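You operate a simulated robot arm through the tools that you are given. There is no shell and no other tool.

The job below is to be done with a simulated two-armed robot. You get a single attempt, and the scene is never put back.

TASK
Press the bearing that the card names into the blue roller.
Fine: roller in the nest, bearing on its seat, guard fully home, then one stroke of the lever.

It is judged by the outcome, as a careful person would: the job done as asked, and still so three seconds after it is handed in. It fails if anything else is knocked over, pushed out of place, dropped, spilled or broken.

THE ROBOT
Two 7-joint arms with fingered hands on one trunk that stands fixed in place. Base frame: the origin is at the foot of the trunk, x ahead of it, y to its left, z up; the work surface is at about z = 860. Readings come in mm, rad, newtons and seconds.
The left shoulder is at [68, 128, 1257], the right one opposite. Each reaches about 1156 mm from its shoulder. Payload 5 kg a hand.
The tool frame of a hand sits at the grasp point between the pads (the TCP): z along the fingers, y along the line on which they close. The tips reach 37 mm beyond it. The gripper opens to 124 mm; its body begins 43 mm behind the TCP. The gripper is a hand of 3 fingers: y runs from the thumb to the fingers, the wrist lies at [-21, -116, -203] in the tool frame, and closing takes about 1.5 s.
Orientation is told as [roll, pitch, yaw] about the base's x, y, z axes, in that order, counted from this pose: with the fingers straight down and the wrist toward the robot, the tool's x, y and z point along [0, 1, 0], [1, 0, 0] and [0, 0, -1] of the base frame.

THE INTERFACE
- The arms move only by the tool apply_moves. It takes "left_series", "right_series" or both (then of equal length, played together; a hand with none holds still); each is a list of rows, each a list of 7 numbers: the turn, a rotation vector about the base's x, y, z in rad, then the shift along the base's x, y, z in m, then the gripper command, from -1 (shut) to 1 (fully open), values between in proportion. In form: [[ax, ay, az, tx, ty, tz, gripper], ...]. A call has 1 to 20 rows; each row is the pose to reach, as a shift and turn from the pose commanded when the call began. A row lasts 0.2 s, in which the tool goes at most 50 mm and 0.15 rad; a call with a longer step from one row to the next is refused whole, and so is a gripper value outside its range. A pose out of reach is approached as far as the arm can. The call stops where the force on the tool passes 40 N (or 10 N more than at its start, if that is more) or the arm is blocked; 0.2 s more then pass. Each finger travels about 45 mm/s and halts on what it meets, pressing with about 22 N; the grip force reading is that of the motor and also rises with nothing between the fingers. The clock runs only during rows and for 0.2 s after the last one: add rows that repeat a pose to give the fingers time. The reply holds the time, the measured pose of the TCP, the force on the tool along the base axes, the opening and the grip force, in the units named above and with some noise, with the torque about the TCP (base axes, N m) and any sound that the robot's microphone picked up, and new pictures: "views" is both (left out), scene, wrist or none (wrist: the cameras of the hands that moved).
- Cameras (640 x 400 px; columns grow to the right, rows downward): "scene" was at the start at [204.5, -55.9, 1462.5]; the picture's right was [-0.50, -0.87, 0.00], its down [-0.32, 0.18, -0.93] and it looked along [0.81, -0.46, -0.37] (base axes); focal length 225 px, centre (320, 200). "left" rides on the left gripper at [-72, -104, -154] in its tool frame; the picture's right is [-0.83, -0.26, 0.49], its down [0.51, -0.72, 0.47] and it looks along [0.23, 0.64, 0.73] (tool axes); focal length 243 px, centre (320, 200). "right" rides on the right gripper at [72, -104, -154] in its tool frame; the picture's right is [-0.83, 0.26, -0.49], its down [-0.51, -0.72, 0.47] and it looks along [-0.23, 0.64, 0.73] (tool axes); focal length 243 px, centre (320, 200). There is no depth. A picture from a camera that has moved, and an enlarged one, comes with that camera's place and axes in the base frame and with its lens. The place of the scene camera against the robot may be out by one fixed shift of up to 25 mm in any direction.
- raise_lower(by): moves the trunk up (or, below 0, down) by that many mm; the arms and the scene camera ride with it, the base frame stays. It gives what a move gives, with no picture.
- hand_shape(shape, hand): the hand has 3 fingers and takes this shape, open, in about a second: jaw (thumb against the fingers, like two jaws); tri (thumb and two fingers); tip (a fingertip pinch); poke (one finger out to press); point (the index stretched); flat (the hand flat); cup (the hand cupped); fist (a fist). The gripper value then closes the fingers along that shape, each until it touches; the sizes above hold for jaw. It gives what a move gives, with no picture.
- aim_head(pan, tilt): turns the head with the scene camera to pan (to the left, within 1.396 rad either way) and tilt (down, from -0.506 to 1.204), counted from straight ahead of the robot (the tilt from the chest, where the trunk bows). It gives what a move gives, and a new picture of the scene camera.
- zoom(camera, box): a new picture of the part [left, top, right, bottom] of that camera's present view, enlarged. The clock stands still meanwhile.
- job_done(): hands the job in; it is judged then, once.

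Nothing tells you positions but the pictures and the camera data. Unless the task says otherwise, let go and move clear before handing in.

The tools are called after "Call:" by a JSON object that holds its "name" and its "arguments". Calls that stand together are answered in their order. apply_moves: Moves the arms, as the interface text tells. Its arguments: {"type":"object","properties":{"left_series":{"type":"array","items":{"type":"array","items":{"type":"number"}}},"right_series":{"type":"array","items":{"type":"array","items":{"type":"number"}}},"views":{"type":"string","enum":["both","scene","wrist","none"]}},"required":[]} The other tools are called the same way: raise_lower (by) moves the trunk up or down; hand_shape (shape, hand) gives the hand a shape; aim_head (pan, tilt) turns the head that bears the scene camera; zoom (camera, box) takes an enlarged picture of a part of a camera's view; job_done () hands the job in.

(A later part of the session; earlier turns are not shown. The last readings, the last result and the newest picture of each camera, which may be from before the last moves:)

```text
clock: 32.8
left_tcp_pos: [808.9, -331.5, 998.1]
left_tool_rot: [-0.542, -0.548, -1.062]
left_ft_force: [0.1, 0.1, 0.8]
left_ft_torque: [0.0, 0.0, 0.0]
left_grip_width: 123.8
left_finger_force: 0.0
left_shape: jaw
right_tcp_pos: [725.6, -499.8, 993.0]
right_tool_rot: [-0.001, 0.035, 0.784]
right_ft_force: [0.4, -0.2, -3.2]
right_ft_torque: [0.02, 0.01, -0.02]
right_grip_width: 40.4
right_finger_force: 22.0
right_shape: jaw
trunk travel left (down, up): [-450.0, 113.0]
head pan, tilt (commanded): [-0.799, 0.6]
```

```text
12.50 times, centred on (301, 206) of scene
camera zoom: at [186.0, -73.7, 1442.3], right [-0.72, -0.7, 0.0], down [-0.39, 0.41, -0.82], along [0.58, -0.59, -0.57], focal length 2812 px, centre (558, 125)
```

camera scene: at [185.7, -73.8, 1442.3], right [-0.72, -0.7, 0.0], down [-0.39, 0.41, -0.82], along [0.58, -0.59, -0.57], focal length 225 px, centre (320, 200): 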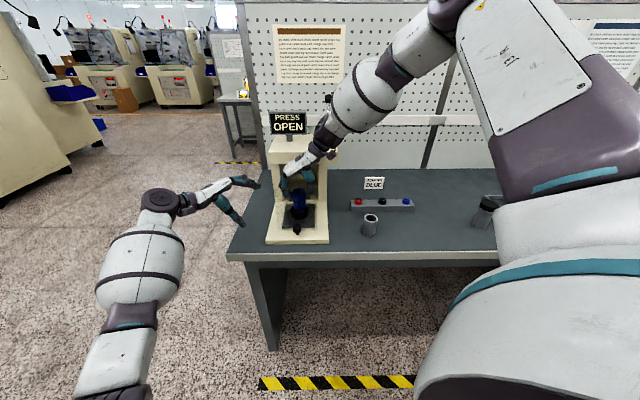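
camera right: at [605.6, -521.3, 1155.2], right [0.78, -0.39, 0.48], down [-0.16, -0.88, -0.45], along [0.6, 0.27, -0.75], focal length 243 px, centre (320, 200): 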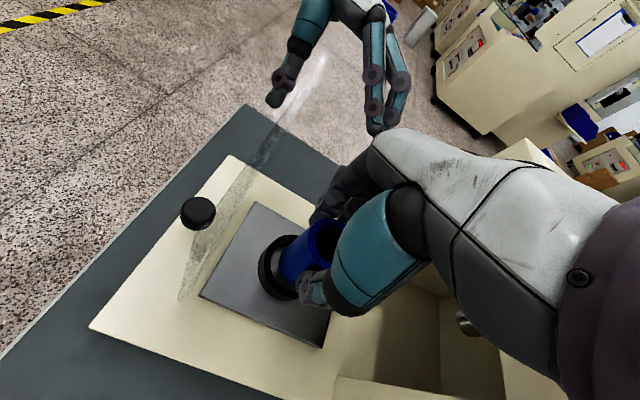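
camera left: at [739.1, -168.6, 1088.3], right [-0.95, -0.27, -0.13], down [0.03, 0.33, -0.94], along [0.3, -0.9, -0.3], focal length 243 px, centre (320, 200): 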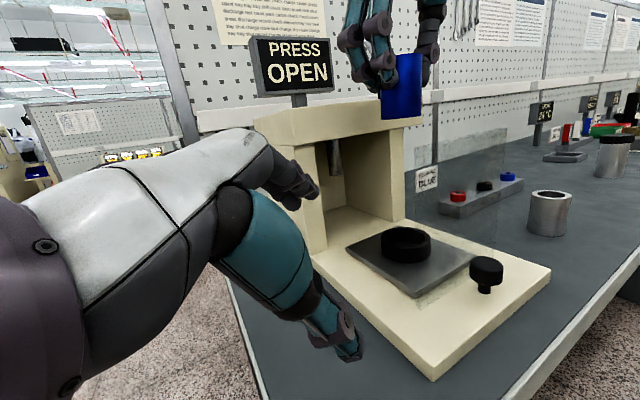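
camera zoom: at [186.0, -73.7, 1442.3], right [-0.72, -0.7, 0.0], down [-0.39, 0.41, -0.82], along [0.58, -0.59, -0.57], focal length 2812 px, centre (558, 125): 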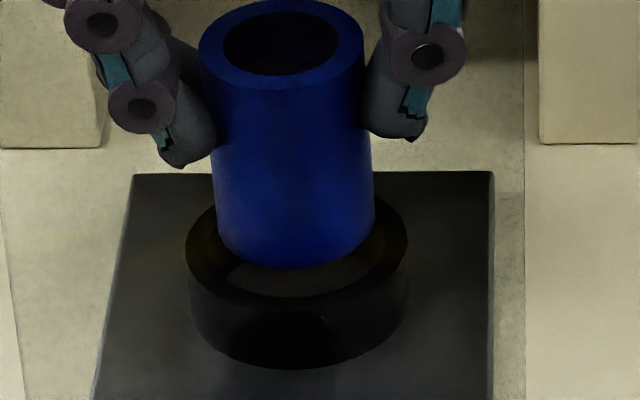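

The roller is centred over the ring to within about 1.5 mm (clearance is ~3 mm). Lowering it into the nest slowly.

Call:
{"name": "apply_moves", "arguments": {"right_series": [[0, 0, 0, 0, 0, -0.004, -1], [0, 0, 0, 0, 0, -0.008, -1], [0, 0, 0, 0, 0, -0.012, -1], [0, 0, 0, 0, 0, -0.016, -1], [0, 0, 0, 0, 0, -0.02, -1]], "views": "none"}}

Call:
{"name": "zoom", "arguments": {"camera": "left", "box": [365, 155, 465, 265]}}

Call:
{"name": "zoom", "arguments": {"camera": "scene", "box": [280, 180, 320, 230]}}

```text
clock: 34.0
left_tcp_pos: [809.8, -331.5, 998.7]
left_tool_rot: [-0.542, -0.548, -1.061]
left_ft_force: [0.4, 0.9, 0.1]
left_ft_torque: [-0.01, 0.02, -0.01]
left_grip_width: 123.8
left_finger_force: 0.0
left_shape: jaw
right_tcp_pos: [723.0, -499.5, 973.8]
right_tool_rot: [0.001, 0.035, 0.786]
right_ft_force: [0.1, -0.7, -2.1]
right_ft_torque: [0.03, -0.02, -0.03]
right_grip_width: 40.1
right_finger_force: 21.6
right_shape: jaw
trunk travel left (down, up): [-450.0, 113.0]
head pan, tilt (commanded): [-0.799, 0.6]
```

```text
3.64 times, centred on (415, 210) of left
camera zoom: at [737.8, -169.3, 1089.3], right [-0.95, -0.27, -0.13], down [0.04, 0.33, -0.94], along [0.3, -0.9, -0.3], focal length 882 px, centre (-26, 164)
```

zoom: 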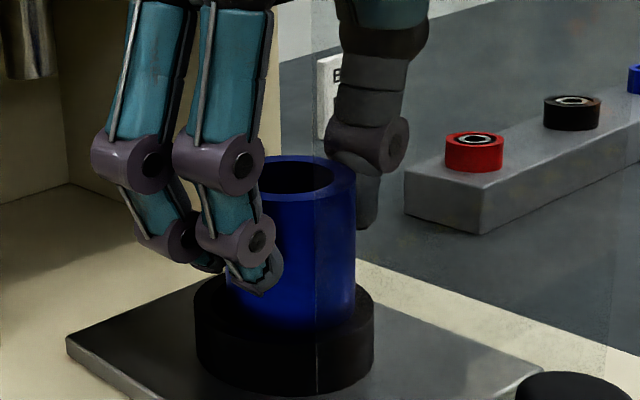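

```text
8.00 times, centred on (300, 205) of scene
camera zoom: at [185.8, -73.3, 1442.3], right [-0.72, -0.7, 0.0], down [-0.39, 0.41, -0.82], along [0.58, -0.59, -0.57], focal length 1800 px, centre (480, 160)
```

zoom: 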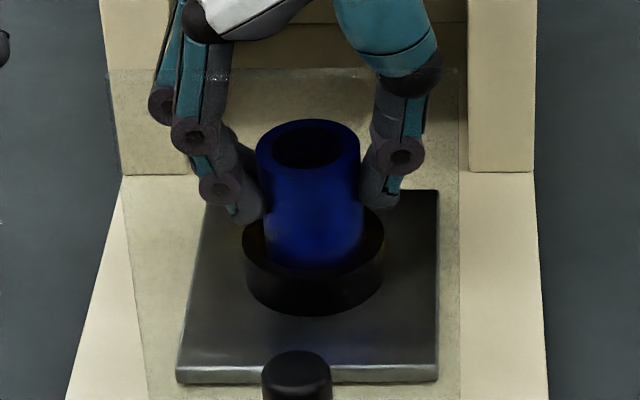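

It has entered the ring freely. Lowering the last ~10 mm gently.

Call:
{"name": "apply_moves", "arguments": {"right_series": [[0, 0, 0, 0, 0, -0.003, -1], [0, 0, 0, 0, 0, -0.006, -1], [0, 0, 0, 0, 0, -0.008, -1], [0, 0, 0, 0, 0, -0.009, -1], [0, 0, 0, 0, 0, -0.01, -1]], "views": "none"}}

Call:
{"name": "zoom", "arguments": {"camera": "left", "box": [365, 155, 465, 265]}}

```text
clock: 35.2
left_tcp_pos: [808.2, -331.0, 1000.0]
left_tool_rot: [-0.544, -0.548, -1.062]
left_ft_force: [-0.1, -1.0, 1.1]
left_ft_torque: [0.0, -0.03, 0.03]
left_grip_width: 123.8
left_finger_force: 0.1
left_shape: jaw
right_tcp_pos: [724.0, -499.6, 962.6]
right_tool_rot: [-0.001, 0.032, 0.785]
right_ft_force: [-1.0, -0.4, 4.3]
right_ft_torque: [0.08, -0.02, 0.02]
right_grip_width: 40.1
right_finger_force: 22.1
right_shape: jaw
trunk travel left (down, up): [-450.0, 113.0]
head pan, tilt (commanded): [-0.799, 0.6]
```

```text
3.64 times, centred on (415, 210) of left
camera zoom: at [737.1, -168.9, 1090.1], right [-0.95, -0.27, -0.13], down [0.04, 0.33, -0.94], along [0.3, -0.9, -0.3], focal length 882 px, centre (-26, 164)
```

zoom: 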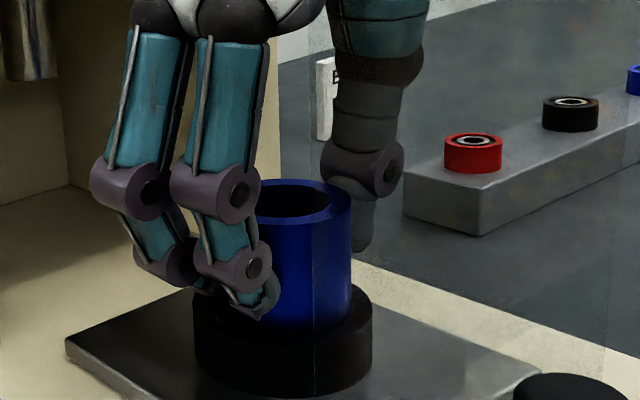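

The roller rests on the nest floor (force rose to about +4 N). Opening the hand and rising clear.

Call:
{"name": "apply_moves", "arguments": {"right_series": [[0, 0, 0, 0, 0, 0, -0.4], [0, 0, 0, 0, 0, 0, -0.2], [0, 0, 0, 0, 0, 0, 0], [0, 0, 0, 0, 0, 0, 0.3], [0, 0, 0, 0, 0, 0, 0.6], [0, 0, 0, 0, 0, 0, 0.8], [0, 0, 0, 0, 0, 0, 0.8], [0, 0, 0, 0, 0, 0, 0.8]], "views": "none"}}

Call:
{"name": "zoom", "arguments": {"camera": "left", "box": [345, 135, 485, 275]}}

Call:
{"name": "zoom", "arguments": {"camera": "right", "box": [230, 180, 370, 320]}}

```text
clock: 37.0
left_tcp_pos: [809.7, -331.3, 998.9]
left_tool_rot: [-0.542, -0.547, -1.062]
left_ft_force: [-0.1, -0.1, 0.1]
left_ft_torque: [0.0, -0.01, 0.02]
left_grip_width: 123.7
left_finger_force: 0.0
left_shape: jaw
right_tcp_pos: [723.7, -500.8, 961.6]
right_tool_rot: [0.001, 0.036, 0.786]
right_ft_force: [-0.9, 0.4, 0.0]
right_ft_torque: [-0.02, 0.02, 0.01]
right_grip_width: 111.5
right_finger_force: 0.0
right_shape: jaw
trunk travel left (down, up): [-450.0, 113.0]
head pan, tilt (commanded): [-0.799, 0.6]
```

```text
2.86 times, centred on (415, 205) of left
camera zoom: at [737.7, -169.2, 1089.5], right [-0.95, -0.27, -0.13], down [0.04, 0.33, -0.94], along [0.3, -0.9, -0.3], focal length 693 px, centre (49, 186)
```

zoom: 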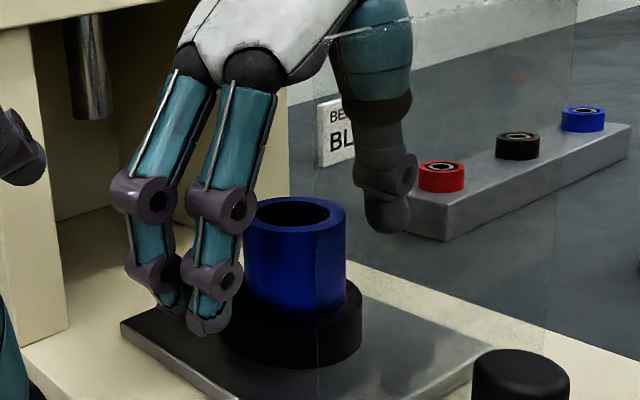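

```text
2.86 times, centred on (300, 250) of right
camera zoom: at [604.2, -517.6, 1118.6], right [0.78, -0.39, 0.48], down [-0.16, -0.88, -0.45], along [0.6, 0.27, -0.75], focal length 693 px, centre (377, 57)
```

zoom: 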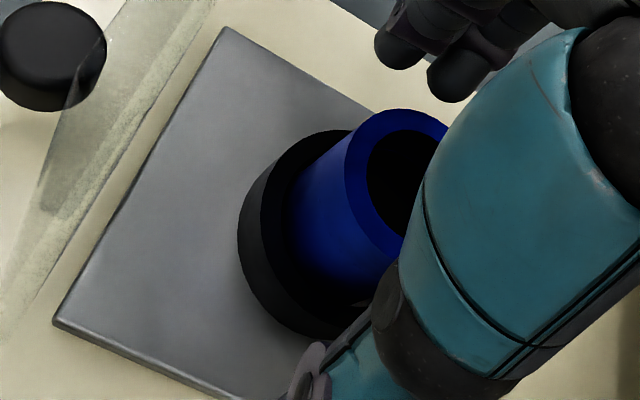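

The roller stands in the nest. I'll raise the right hand straight up and then go look at the blue bearing on the rack.

Call:
{"name": "apply_moves", "arguments": {"right_series": [[0, 0, 0, 0, 0, 0.02, 0.8], [0, 0, 0, 0, 0, 0.05, 1], [0.012, -0.012, 0, 0, 0, 0.09, 1], [0.0247, -0.0247, 0, 0, 0, 0.135, 1], [0.0247, -0.0247, 0, 0, 0, 0.18, 1], [0.0247, -0.0247, 0, 0, 0, 0.21, 1]], "views": "both"}}

Call:
{"name": "zoom", "arguments": {"camera": "right", "box": [200, 240, 300, 340]}}

Call:
{"name": "zoom", "arguments": {"camera": "left", "box": [355, 170, 455, 270]}}

```text
clock: 38.4
left_tcp_pos: [809.1, -331.9, 999.2]
left_tool_rot: [-0.543, -0.548, -1.06]
left_ft_force: [0.8, 0.5, 1.0]
left_ft_torque: [0.0, 0.01, 0.03]
left_grip_width: 123.6
left_finger_force: 0.1
left_shape: jaw
right_tcp_pos: [722.2, -499.9, 1175.5]
right_tool_rot: [0.0, 0.0, 0.784]
right_ft_force: [0.9, -0.5, 1.0]
right_ft_torque: [-0.03, 0.01, 0.0]
right_grip_width: 123.4
right_finger_force: 0.0
right_shape: jaw
trunk travel left (down, up): [-450.0, 113.0]
head pan, tilt (commanded): [-0.799, 0.6]
camera scene: at [185.1, -72.4, 1442.5], right [-0.72, -0.7, 0.0], down [-0.39, 0.4, -0.83], along [0.58, -0.59, -0.56], focal length 225 px, centre (320, 200)
camera right: at [598.0, -521.0, 1327.4], right [0.77, -0.4, 0.49], down [-0.15, -0.87, -0.47], along [0.62, 0.29, -0.73], focal length 243 px, centre (320, 200)
```

scene: 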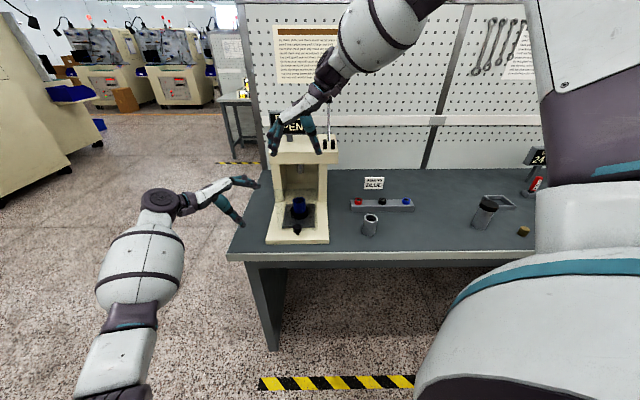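
right: 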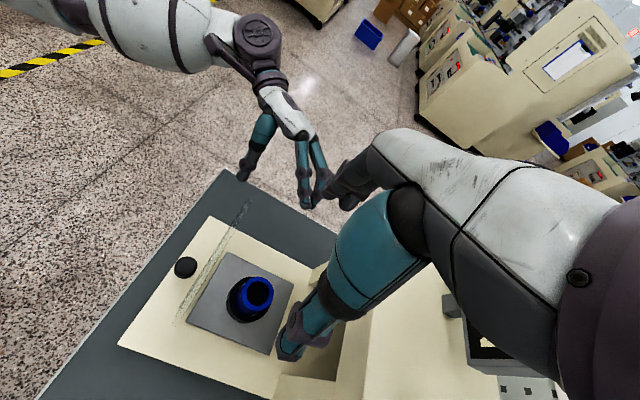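

```text
4.00 times, centred on (250, 290) of right
camera zoom: at [598.0, -521.0, 1327.4], right [0.77, -0.4, 0.49], down [-0.15, -0.87, -0.47], along [0.62, 0.29, -0.73], focal length 970 px, centre (600, -160)
```

zoom: 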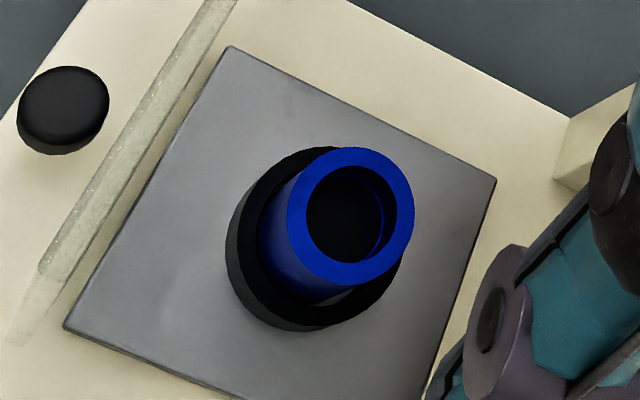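

```text
4.00 times, centred on (405, 220) of left
camera zoom: at [737.3, -168.7, 1089.8], right [-0.95, -0.27, -0.13], down [0.04, 0.33, -0.94], along [0.3, -0.91, -0.3], focal length 970 px, centre (-20, 120)
```

zoom: 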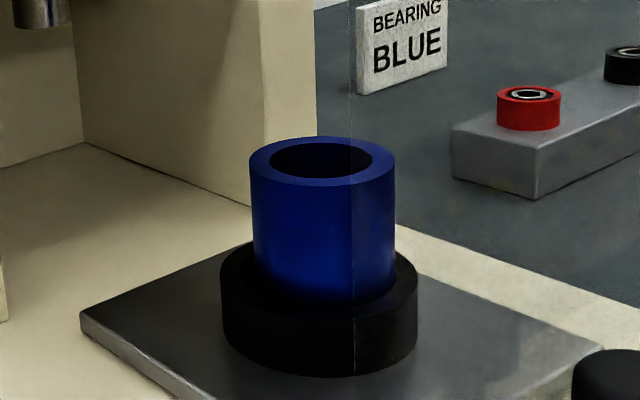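

The roller is seated upright. Now moving the right hand over the blue bearing on the rack, keeping well in front of the lever.

Call:
{"name": "apply_moves", "arguments": {"right_series": [[0, 0, 0, -0.0327, -0.0297, 0, 1], [0, 0, 0, -0.0654, -0.0594, 0, 1], [0, 0, 0, -0.0981, -0.0891, 0, 1], [0, 0, 0, -0.1309, -0.1188, 0, 1], [0, 0, 0, -0.1636, -0.1485, 0, 1], [0, 0, 0, -0.1963, -0.1782, 0, 1], [0, 0, 0, -0.229, -0.2079, 0, 1], [0, 0, 0, -0.2354, -0.2457, -0.01, 1], [0, 0, 0, -0.2418, -0.2835, -0.02, 1], [0, 0, 0, -0.2483, -0.3213, -0.03, 1], [0, 0, 0, -0.2547, -0.3591, -0.04, 1]], "views": "both"}}

Call:
{"name": "zoom", "arguments": {"camera": "right", "box": [200, 240, 320, 360]}}

```text
clock: 40.8
left_tcp_pos: [810.3, -332.9, 997.6]
left_tool_rot: [-0.543, -0.547, -1.061]
left_ft_force: [0.7, -0.3, -0.9]
left_ft_torque: [0.01, 0.0, -0.04]
left_grip_width: 123.7
left_finger_force: 0.1
left_shape: jaw
right_tcp_pos: [472.0, -864.7, 1129.8]
right_tool_rot: [0.002, 0.001, 0.785]
right_ft_force: [-0.1, 0.6, 0.2]
right_ft_torque: [0.05, 0.04, 0.03]
right_grip_width: 123.5
right_finger_force: 0.1
right_shape: jaw
trunk travel left (down, up): [-450.0, 113.0]
head pan, tilt (commanded): [-0.799, 0.6]
camera scene: at [187.0, -75.8, 1441.9], right [-0.72, -0.7, 0.0], down [-0.4, 0.41, -0.82], along [0.57, -0.59, -0.57], focal length 225 px, centre (320, 200)
camera right: at [346.8, -886.3, 1283.4], right [0.77, -0.4, 0.49], down [-0.15, -0.87, -0.47], along [0.62, 0.29, -0.73], focal length 243 px, centre (320, 200)
```

scene: 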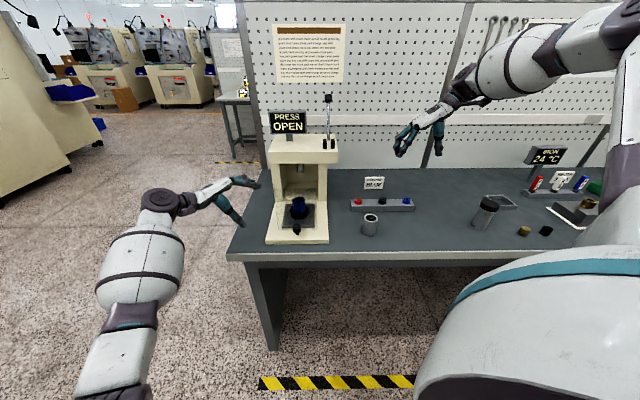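
right: 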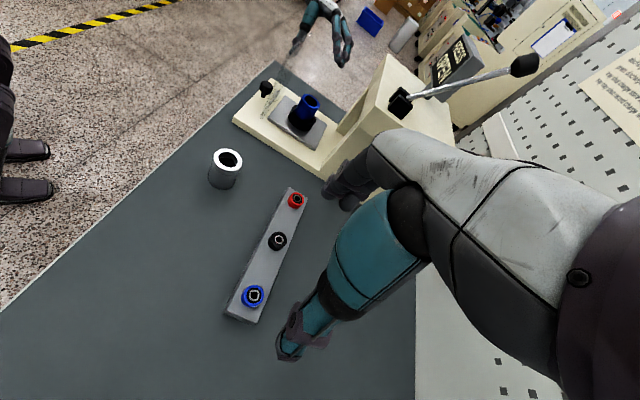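

```text
3.33 times, centred on (260, 300) of right
camera zoom: at [346.8, -886.3, 1283.4], right [0.77, -0.4, 0.49], down [-0.15, -0.87, -0.47], along [0.62, 0.29, -0.73], focal length 809 px, centre (520, -133)
```

zoom: 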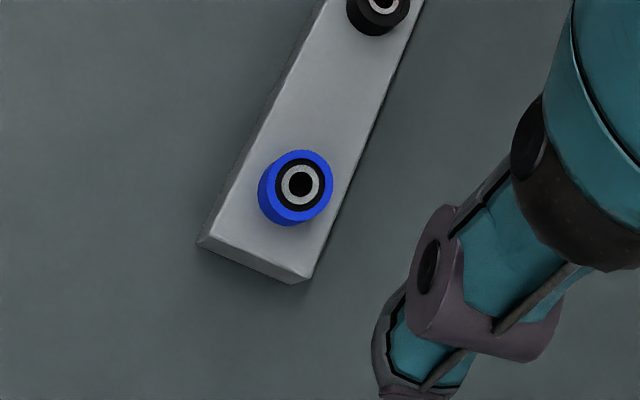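

Call:
{"name": "zoom", "arguments": {"camera": "right", "box": [232, 274, 276, 318]}}

Call:
{"name": "zoom", "arguments": {"camera": "scene", "box": [385, 180, 425, 220]}}

```text
9.09 times, centred on (254, 296) of right
camera zoom: at [346.8, -886.3, 1283.4], right [0.77, -0.4, 0.49], down [-0.15, -0.87, -0.47], along [0.62, 0.29, -0.73], focal length 2206 px, centre (920, -673)
```

zoom: 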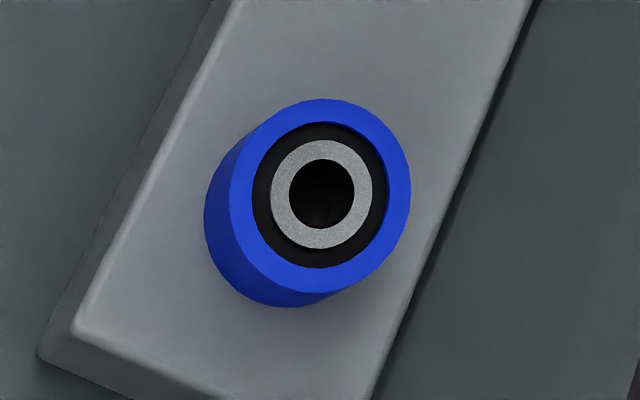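

```text
10.00 times, centred on (405, 200) of scene
camera zoom: at [187.0, -75.8, 1441.9], right [-0.72, -0.7, 0.0], down [-0.4, 0.41, -0.82], along [0.57, -0.59, -0.57], focal length 2250 px, centre (-530, 200)
```

zoom: 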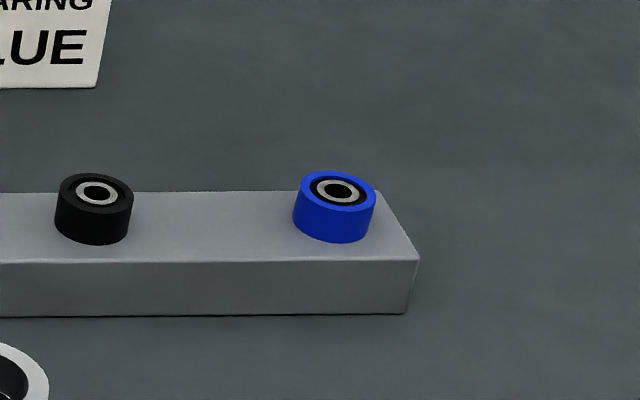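

The bearing (≈29 mm OD, ≈15 mm tall) sits on the rack with the black one ~95 mm away, so I'll approach with the jaws only part-open. Lowering halfway and re-measuring.

Call:
{"name": "apply_moves", "arguments": {"right_series": [[0, 0, 0, 0.0015, 0, -0.03, 0.5], [0, 0, 0, 0.0033, 0, -0.06, 0.2], [0, 0, 0, 0.0033, 0, -0.09, 0.2], [0, 0, 0, 0.0033, 0, -0.12, 0.2], [0, 0, 0, 0.0033, 0, -0.14, 0.2], [0, 0, 0, 0.0033, 0, -0.14, 0.2]], "views": "both"}}

Call:
{"name": "zoom", "arguments": {"camera": "right", "box": [250, 220, 350, 320]}}

Call:
{"name": "zoom", "arguments": {"camera": "scene", "box": [370, 140, 450, 220]}}

```text
clock: 42.2
left_tcp_pos: [808.5, -330.4, 999.0]
left_tool_rot: [-0.544, -0.55, -1.061]
left_ft_force: [0.1, -0.3, -0.4]
left_ft_torque: [0.03, 0.0, -0.03]
left_grip_width: 123.7
left_finger_force: 0.0
left_shape: jaw
right_tcp_pos: [470.4, -858.6, 994.0]
right_tool_rot: [-0.001, 0.0, 0.786]
right_ft_force: [1.0, 0.3, -0.6]
right_ft_torque: [-0.01, 0.0, 0.01]
right_grip_width: 75.0
right_finger_force: 0.1
right_shape: jaw
trunk travel left (down, up): [-450.0, 113.0]
head pan, tilt (commanded): [-0.799, 0.6]
camera scene: at [185.0, -72.3, 1442.6], right [-0.72, -0.7, 0.0], down [-0.39, 0.4, -0.83], along [0.58, -0.59, -0.56], focal length 225 px, centre (320, 200)
camera right: at [346.2, -880.1, 1146.9], right [0.77, -0.4, 0.49], down [-0.15, -0.87, -0.47], along [0.62, 0.29, -0.73], focal length 243 px, centre (320, 200)
```

scene: 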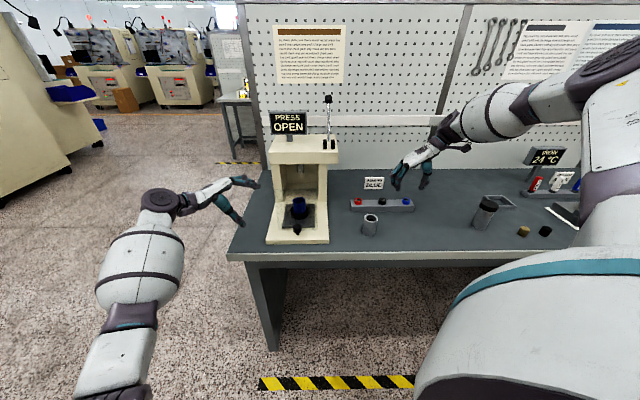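
right: 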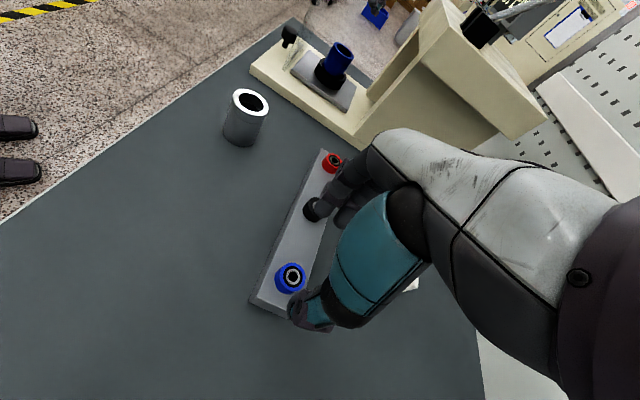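

```text
4.00 times, centred on (300, 270) of right
camera zoom: at [346.2, -880.1, 1146.9], right [0.77, -0.4, 0.49], down [-0.15, -0.87, -0.47], along [0.62, 0.29, -0.73], focal length 970 px, centre (400, -80)
```

zoom: 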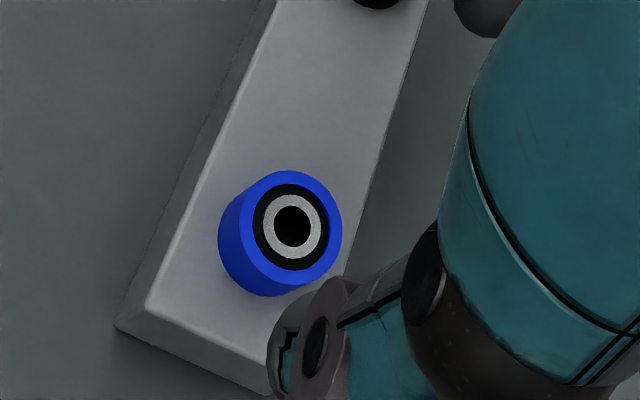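

```text
5.00 times, centred on (410, 180) of scene
camera zoom: at [185.0, -72.3, 1442.6], right [-0.72, -0.7, 0.0], down [-0.39, 0.4, -0.83], along [0.58, -0.59, -0.56], focal length 1125 px, centre (-130, 300)
```

zoom: 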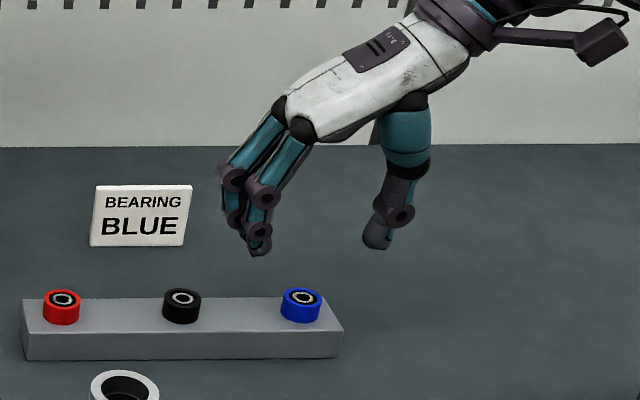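

Call:
{"name": "zoom", "arguments": {"camera": "scene", "box": [285, 185, 317, 217]}}

Call:
{"name": "zoom", "arguments": {"camera": "scene", "box": [391, 185, 423, 217]}}

Call:
{"name": "zoom", "arguments": {"camera": "right", "box": [268, 253, 308, 303]}}

```text
12.50 times, centred on (301, 201) of scene
camera zoom: at [185.0, -72.3, 1442.6], right [-0.72, -0.7, 0.0], down [-0.39, 0.4, -0.83], along [0.58, -0.59, -0.56], focal length 2812 px, centre (558, 188)
```

zoom: 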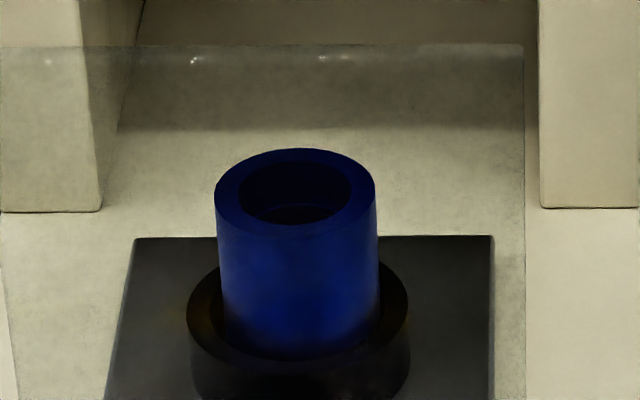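

```text
12.50 times, centred on (407, 201) of scene
camera zoom: at [185.0, -72.3, 1442.6], right [-0.72, -0.7, 0.0], down [-0.39, 0.4, -0.83], along [0.58, -0.59, -0.56], focal length 2812 px, centre (-768, 188)
```

zoom: 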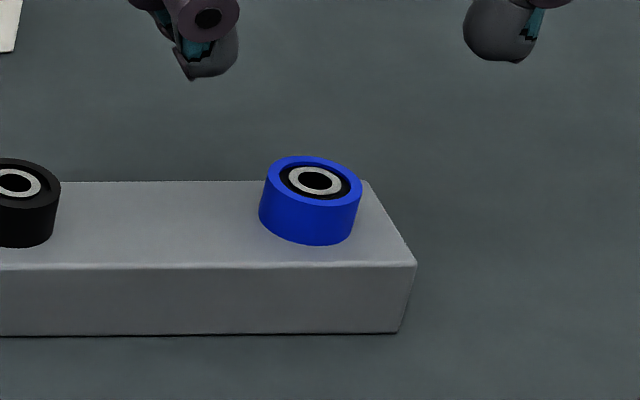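

```text
8.00 times, centred on (288, 278) of right
camera zoom: at [346.2, -880.1, 1146.9], right [0.77, -0.4, 0.49], down [-0.15, -0.87, -0.47], along [0.62, 0.29, -0.73], focal length 1941 px, centre (576, -424)
```

zoom: 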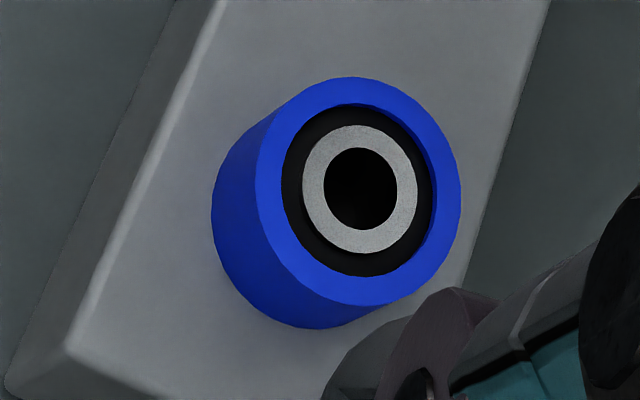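

Bearing top centre is roughly 5 mm off the hand axis. I'll correct and come down to just above it for another check.

Call:
{"name": "apply_moves", "arguments": {"right_series": [[0, 0, 0, 0.0015, -0.0063, -0.01, 0.2], [0, 0, 0, 0.0015, -0.0063, -0.025, 0.2], [0, 0, 0, 0.0015, -0.0063, -0.04, 0.2], [0, 0, 0, 0.0015, -0.0063, -0.04, 0.2]], "views": "wrist"}}

Call:
{"name": "zoom", "arguments": {"camera": "right", "box": [270, 220, 350, 320]}}

Call:
{"name": "zoom", "arguments": {"camera": "scene", "box": [380, 160, 440, 220]}}

```text
clock: 43.2
left_tcp_pos: [808.4, -331.7, 997.6]
left_tool_rot: [-0.544, -0.549, -1.059]
left_ft_force: [-0.1, -0.2, -0.3]
left_ft_torque: [0.0, 0.01, 0.0]
left_grip_width: 123.5
left_finger_force: 0.1
left_shape: jaw
right_tcp_pos: [473.8, -865.0, 956.2]
right_tool_rot: [0.001, 0.0, 0.788]
right_ft_force: [0.0, 1.4, 0.0]
right_ft_torque: [0.01, -0.01, -0.02]
right_grip_width: 75.1
right_finger_force: 0.1
right_shape: jaw
trunk travel left (down, up): [-450.0, 113.0]
head pan, tilt (commanded): [-0.799, 0.6]
camera right: at [350.2, -886.2, 1107.5], right [0.77, -0.4, 0.49], down [-0.15, -0.87, -0.47], along [0.62, 0.29, -0.73], focal length 243 px, centre (320, 200)
```

right: 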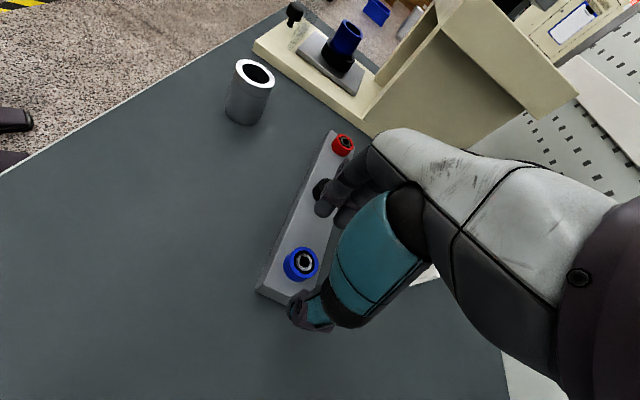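

```text
4.00 times, centred on (310, 270) of right
camera zoom: at [350.2, -886.2, 1107.5], right [0.77, -0.4, 0.49], down [-0.15, -0.87, -0.47], along [0.62, 0.29, -0.73], focal length 970 px, centre (360, -80)
```

zoom: 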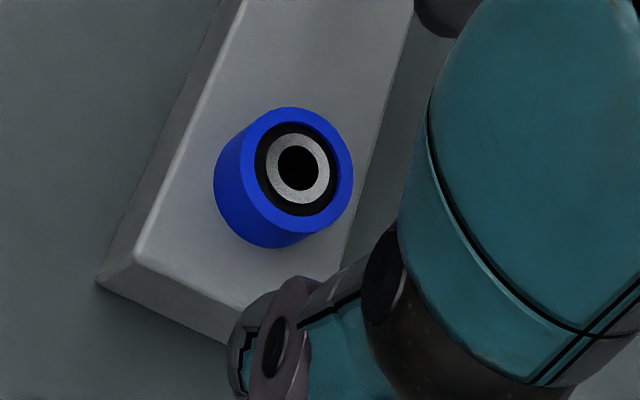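

```text
6.67 times, centred on (410, 190) of scene
camera zoom: at [185.4, -72.9, 1442.4], right [-0.72, -0.7, 0.0], down [-0.39, 0.4, -0.83], along [0.58, -0.59, -0.56], focal length 1500 px, centre (-280, 267)
```

zoom: 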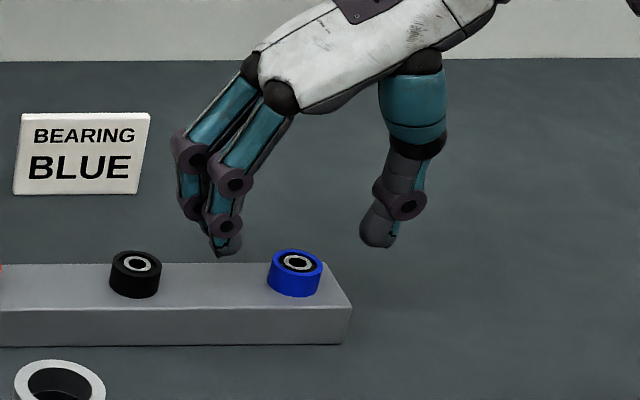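

Bearing and jaws are now aligned within about 1 mm. Lowering so the fingertips stop ~6 mm above the rack, then closing.

Call:
{"name": "apply_moves", "arguments": {"right_series": [[0, 0, 0, -0.0008, 0.0008, -0.008, 0.2], [0, 0, 0, -0.0008, 0.0008, -0.016, 0.2], [0, 0, 0, -0.0008, 0.0008, -0.022, 0.2], [0, 0, 0, -0.0008, 0.0008, -0.022, 0.2]], "views": "wrist"}}

Call:
{"name": "zoom", "arguments": {"camera": "right", "box": [270, 210, 350, 310]}}

Call:
{"name": "zoom", "arguments": {"camera": "scene", "box": [380, 160, 440, 220]}}

```text
clock: 44.2
left_tcp_pos: [808.9, -330.9, 999.8]
left_tool_rot: [-0.544, -0.548, -1.061]
left_ft_force: [-0.7, -0.3, 0.7]
left_ft_torque: [0.0, 0.0, 0.0]
left_grip_width: 123.9
left_finger_force: 0.1
left_shape: jaw
right_tcp_pos: [474.5, -864.8, 932.8]
right_tool_rot: [0.0, 0.0, 0.786]
right_ft_force: [-0.1, -0.6, 0.0]
right_ft_torque: [-0.01, 0.0, -0.01]
right_grip_width: 74.9
right_finger_force: 0.0
right_shape: jaw
trunk travel left (down, up): [-450.0, 113.0]
head pan, tilt (commanded): [-0.799, 0.6]
camera right: at [350.3, -885.6, 1085.2], right [0.77, -0.4, 0.49], down [-0.15, -0.87, -0.47], along [0.62, 0.29, -0.73], focal length 243 px, centre (320, 200)
```

right: 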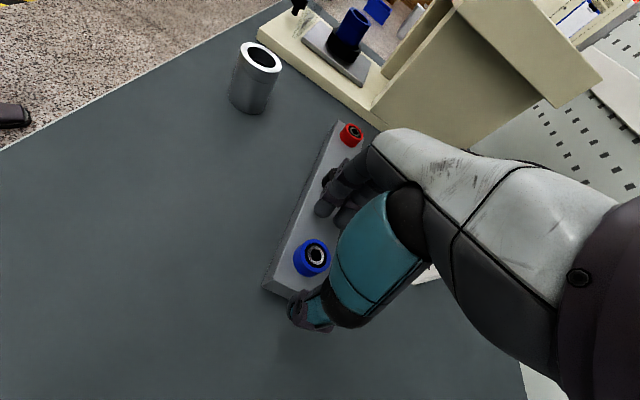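

```text
4.00 times, centred on (310, 260) of right
camera zoom: at [350.3, -885.6, 1085.2], right [0.77, -0.4, 0.49], down [-0.15, -0.87, -0.47], along [0.62, 0.29, -0.73], focal length 970 px, centre (360, -40)
```

zoom: 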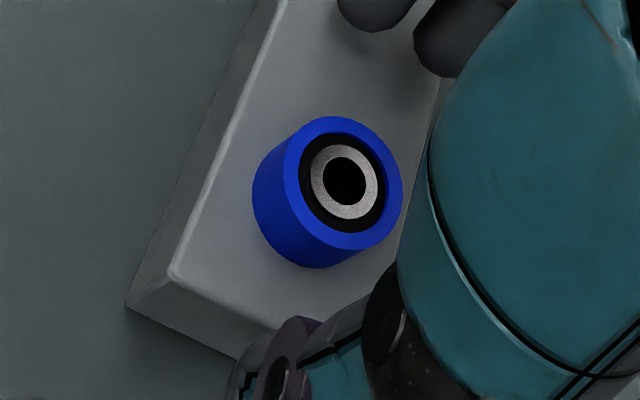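

```text
6.67 times, centred on (410, 190) of scene
camera zoom: at [185.6, -73.1, 1442.4], right [-0.72, -0.7, 0.0], down [-0.39, 0.4, -0.83], along [0.58, -0.59, -0.56], focal length 1500 px, centre (-280, 267)
```

zoom: 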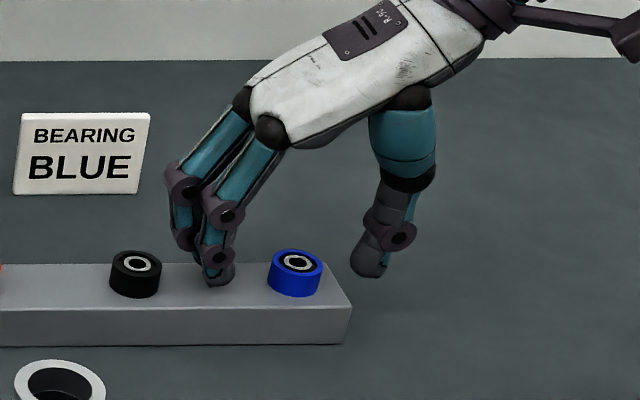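

Call:
{"name": "apply_moves", "arguments": {"right_series": [[0, 0, 0, -0.0005, 0.0005, 0, 0], [0, 0, 0, -0.0005, 0.0005, 0, -0.2], [0, 0, 0, -0.0005, 0.0005, 0, -0.4], [0, 0, 0, -0.0005, 0.0005, 0, -0.6], [0, 0, 0, -0.0005, 0.0005, 0, -0.8], [0, 0, 0, -0.0005, 0.0005, 0, -1], [0, 0, 0, -0.0005, 0.0005, 0, -1], [0, 0, 0, -0.0005, 0.0005, 0, -1]], "views": "wrist"}}

Call:
{"name": "zoom", "arguments": {"camera": "right", "box": [270, 210, 350, 310]}}

Call:
{"name": "zoom", "arguments": {"camera": "scene", "box": [380, 160, 440, 220]}}

```text
clock: 46.0
left_tcp_pos: [809.6, -331.5, 998.7]
left_tool_rot: [-0.543, -0.548, -1.061]
left_ft_force: [-0.1, 0.5, -0.7]
left_ft_torque: [0.01, 0.0, 0.0]
left_grip_width: 123.9
left_finger_force: 0.0
left_shape: jaw
right_tcp_pos: [475.0, -862.6, 931.2]
right_tool_rot: [0.0, -0.001, 0.785]
right_ft_force: [0.7, -0.2, 0.3]
right_ft_torque: [-0.02, 0.01, 0.0]
right_grip_width: 20.7
right_finger_force: 22.2
right_shape: jaw
trunk travel left (down, up): [-450.0, 113.0]
head pan, tilt (commanded): [-0.799, 0.6]
camera right: at [350.2, -884.5, 1084.6], right [0.77, -0.4, 0.49], down [-0.15, -0.87, -0.47], along [0.62, 0.29, -0.73], focal length 243 px, centre (320, 200)
```

right: 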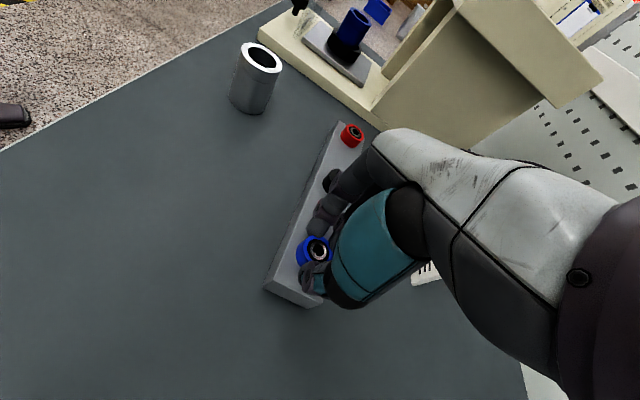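

```text
4.00 times, centred on (310, 260) of right
camera zoom: at [350.2, -884.5, 1084.6], right [0.77, -0.4, 0.49], down [-0.15, -0.87, -0.47], along [0.62, 0.29, -0.73], focal length 970 px, centre (360, -40)
```

zoom: 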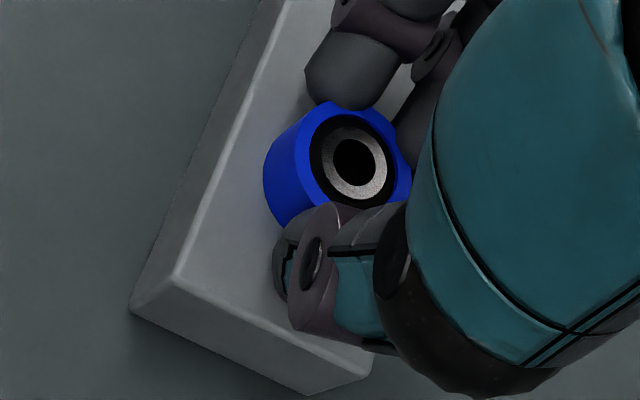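

```text
6.67 times, centred on (410, 190) of scene
camera zoom: at [185.5, -73.2, 1442.4], right [-0.72, -0.7, 0.0], down [-0.39, 0.4, -0.83], along [0.58, -0.59, -0.56], focal length 1500 px, centre (-280, 267)
```

zoom: 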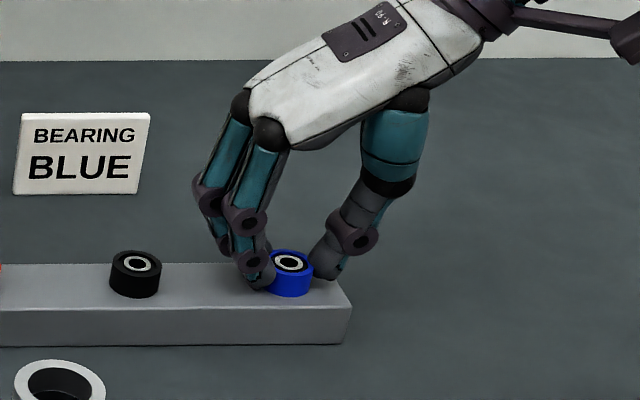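

Gripped at 20.7 mm with 22 N. Lifting gently and checking the hold.

Call:
{"name": "apply_moves", "arguments": {"right_series": [[0, 0, 0, 0, 0, 0.005, -1], [0, 0, 0, 0, 0, 0.012, -1], [0, 0, 0, 0, 0, 0.025, -1], [0, 0, 0, 0, 0, 0.045, -1], [0, 0, 0, 0, 0, 0.075, -1], [0, 0, 0, 0, 0, 0.11, -1], [0, 0, 0, 0, 0, 0.15, -1], [0, 0, 0, 0, 0, 0.19, -1], [0, 0, 0, 0, 0, 0.2, -1]], "views": "both"}}

Call:
{"name": "zoom", "arguments": {"camera": "right", "box": [270, 210, 350, 310]}}

Call:
{"name": "zoom", "arguments": {"camera": "scene", "box": [370, 110, 450, 210]}}

```text
clock: 48.0
left_tcp_pos: [809.0, -332.0, 998.7]
left_tool_rot: [-0.543, -0.549, -1.063]
left_ft_force: [0.7, -0.4, 0.3]
left_ft_torque: [-0.02, 0.01, -0.02]
left_grip_width: 123.8
left_finger_force: 0.1
left_shape: jaw
right_tcp_pos: [472.4, -864.1, 1130.6]
right_tool_rot: [0.0, -0.001, 0.786]
right_ft_force: [0.8, 0.0, 0.3]
right_ft_torque: [0.02, 0.01, 0.02]
right_grip_width: 20.7
right_finger_force: 21.9
right_shape: jaw
trunk travel left (down, up): [-450.0, 113.0]
head pan, tilt (commanded): [-0.799, 0.6]
camera scene: at [185.5, -73.4, 1442.3], right [-0.72, -0.7, 0.0], down [-0.39, 0.41, -0.82], along [0.58, -0.59, -0.57], focal length 225 px, centre (320, 200)
camera right: at [348.6, -885.7, 1283.0], right [0.77, -0.4, 0.49], down [-0.15, -0.87, -0.47], along [0.62, 0.29, -0.73], focal length 243 px, centre (320, 200)
```

scene: 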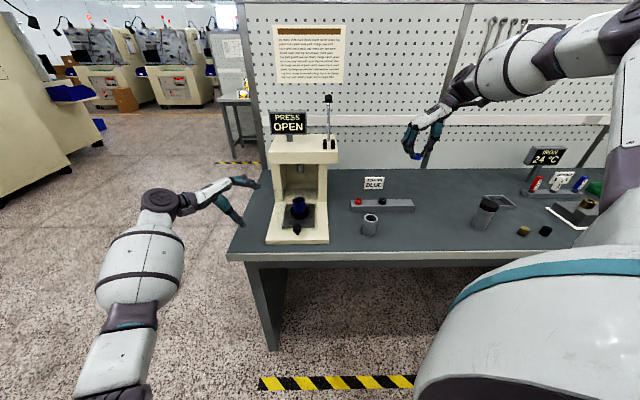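
right: 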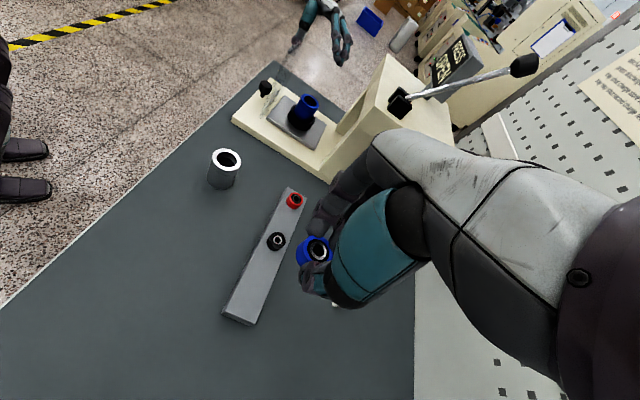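

```text
4.00 times, centred on (310, 260) of right
camera zoom: at [348.6, -885.7, 1283.0], right [0.77, -0.4, 0.49], down [-0.15, -0.87, -0.47], along [0.62, 0.29, -0.73], focal length 970 px, centre (360, -40)
```

zoom: 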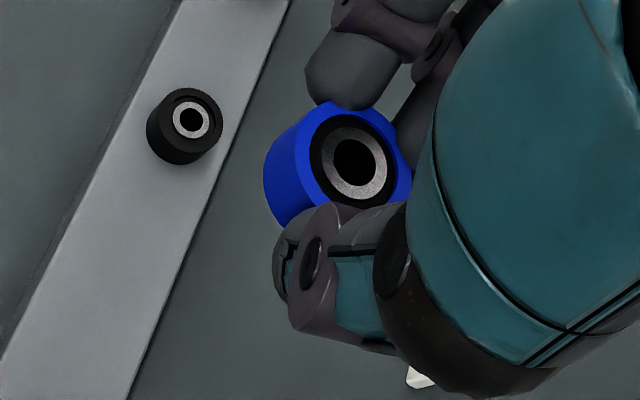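

```text
4.00 times, centred on (410, 160) of scene
camera zoom: at [185.5, -73.4, 1442.3], right [-0.72, -0.7, 0.0], down [-0.39, 0.41, -0.82], along [0.58, -0.59, -0.57], focal length 900 px, centre (-40, 360)
```

zoom: 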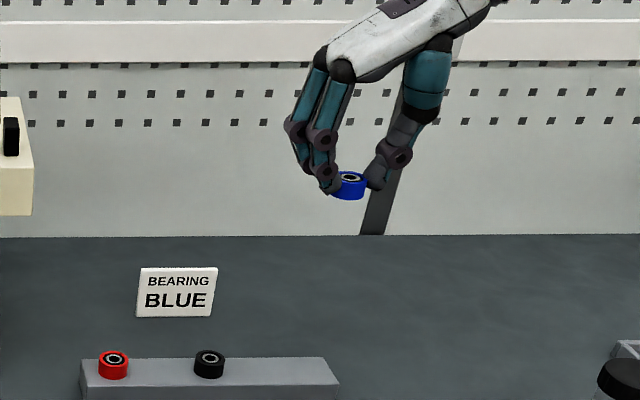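

The bearing is held level. Carrying it back over the roller by the same safe path.

Call:
{"name": "apply_moves", "arguments": {"right_series": [[0, 0, 0, 0.0055, 0.039, 0, -1], [0, 0, 0, 0.0111, 0.0781, 0, -1], [0, 0, 0, 0.0166, 0.1171, 0, -1], [0, 0, 0, 0.0222, 0.1562, 0, -1], [0, 0, 0, 0.0509, 0.1817, 0, -1], [0, 0, 0, 0.0797, 0.2072, 0, -1], [0, 0, 0, 0.1084, 0.2327, 0, -1], [0, 0, 0, 0.1371, 0.2582, 0, -1], [0, 0, 0, 0.1658, 0.2837, 0, -1], [0, 0, 0, 0.1946, 0.3092, 0, -1], [0, 0, 0, 0.2233, 0.3347, 0, -1], [0, 0, 0, 0.252, 0.3603, 0, -1], [0, 0, 0, 0.252, 0.3603, -0.02, -1], [0, 0, 0, 0.252, 0.3603, -0.04, -1], [0, 0, 0, 0.252, 0.3603, -0.04, -1]], "views": "both"}}

Call:
{"name": "zoom", "arguments": {"camera": "right", "box": [220, 200, 360, 340]}}

Call:
{"name": "zoom", "arguments": {"camera": "left", "box": [345, 80, 485, 270]}}

Call:
{"name": "zoom", "arguments": {"camera": "scene", "box": [275, 150, 325, 230]}}

```text
clock: 51.2
left_tcp_pos: [808.6, -330.9, 997.9]
left_tool_rot: [-0.543, -0.548, -1.06]
left_ft_force: [-0.5, 0.2, -0.2]
left_ft_torque: [0.02, -0.01, -0.04]
left_grip_width: 123.8
left_finger_force: 0.0
left_shape: jaw
right_tcp_pos: [727.1, -502.1, 1092.5]
right_tool_rot: [0.0, 0.0, 0.785]
right_ft_force: [0.3, 0.6, -0.8]
right_ft_torque: [0.01, 0.02, 0.02]
right_grip_width: 20.6
right_finger_force: 22.2
right_shape: jaw
trunk travel left (down, up): [-450.0, 113.0]
head pan, tilt (commanded): [-0.799, 0.6]
camera scene: at [185.3, -72.3, 1442.5], right [-0.72, -0.7, 0.0], down [-0.39, 0.4, -0.83], along [0.58, -0.59, -0.56], focal length 225 px, centre (320, 200)
camera right: at [602.3, -523.4, 1245.4], right [0.77, -0.4, 0.49], down [-0.15, -0.87, -0.47], along [0.62, 0.29, -0.73], focal length 243 px, centre (320, 200)
```

scene: 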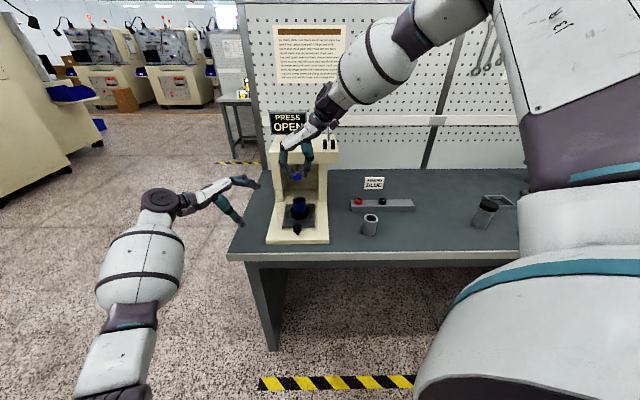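
right: 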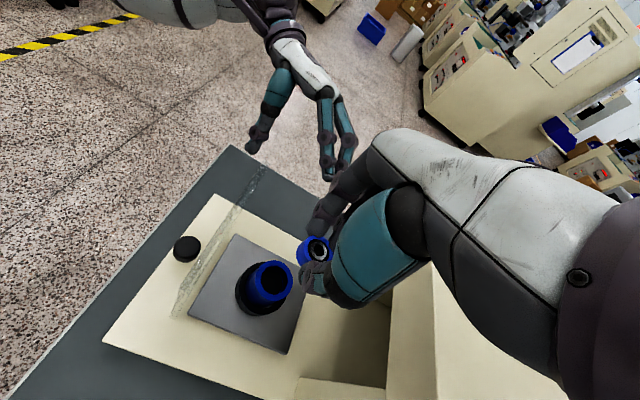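

```text
2.86 times, centred on (290, 270) of right
camera zoom: at [602.3, -523.4, 1245.4], right [0.77, -0.4, 0.49], down [-0.15, -0.87, -0.47], along [0.62, 0.29, -0.73], focal length 693 px, centre (406, 0)
```

zoom: 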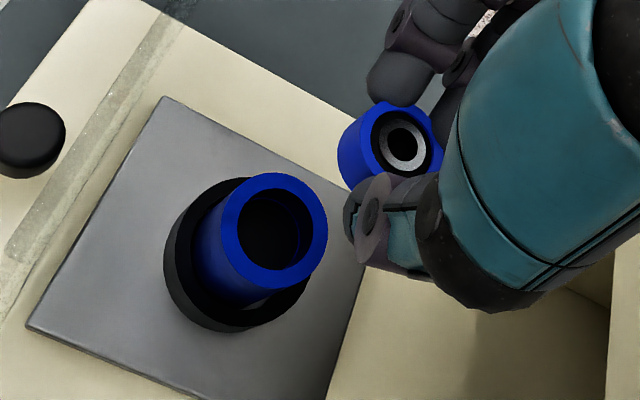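

```text
2.11 times, centred on (415, 175) of left
camera zoom: at [737.5, -168.4, 1089.8], right [-0.95, -0.27, -0.13], down [0.04, 0.33, -0.94], along [0.3, -0.91, -0.3], focal length 511 px, centre (120, 253)
```

zoom: 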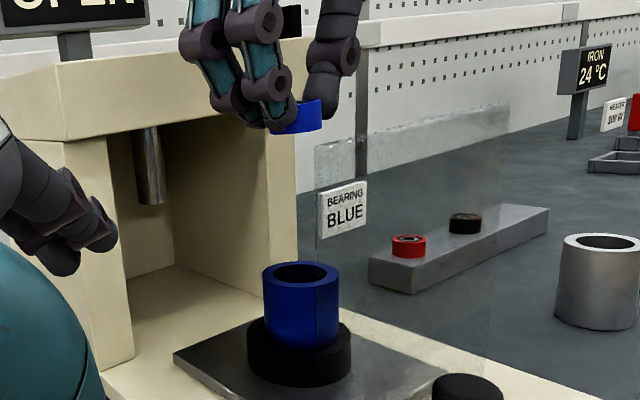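

```text
5.00 times, centred on (300, 190) of scene
camera zoom: at [185.3, -72.3, 1442.5], right [-0.72, -0.7, 0.0], down [-0.39, 0.4, -0.83], along [0.58, -0.59, -0.56], focal length 1125 px, centre (420, 250)
```

zoom: 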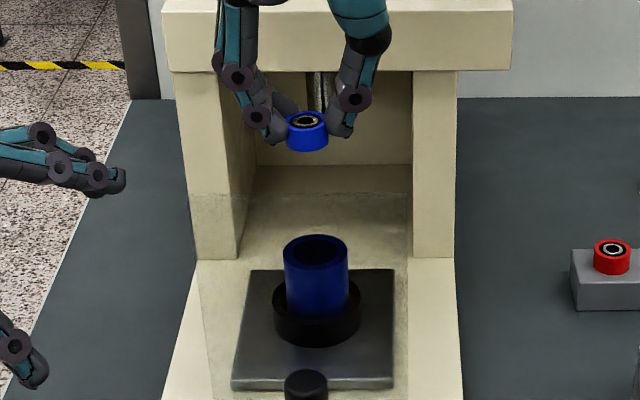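

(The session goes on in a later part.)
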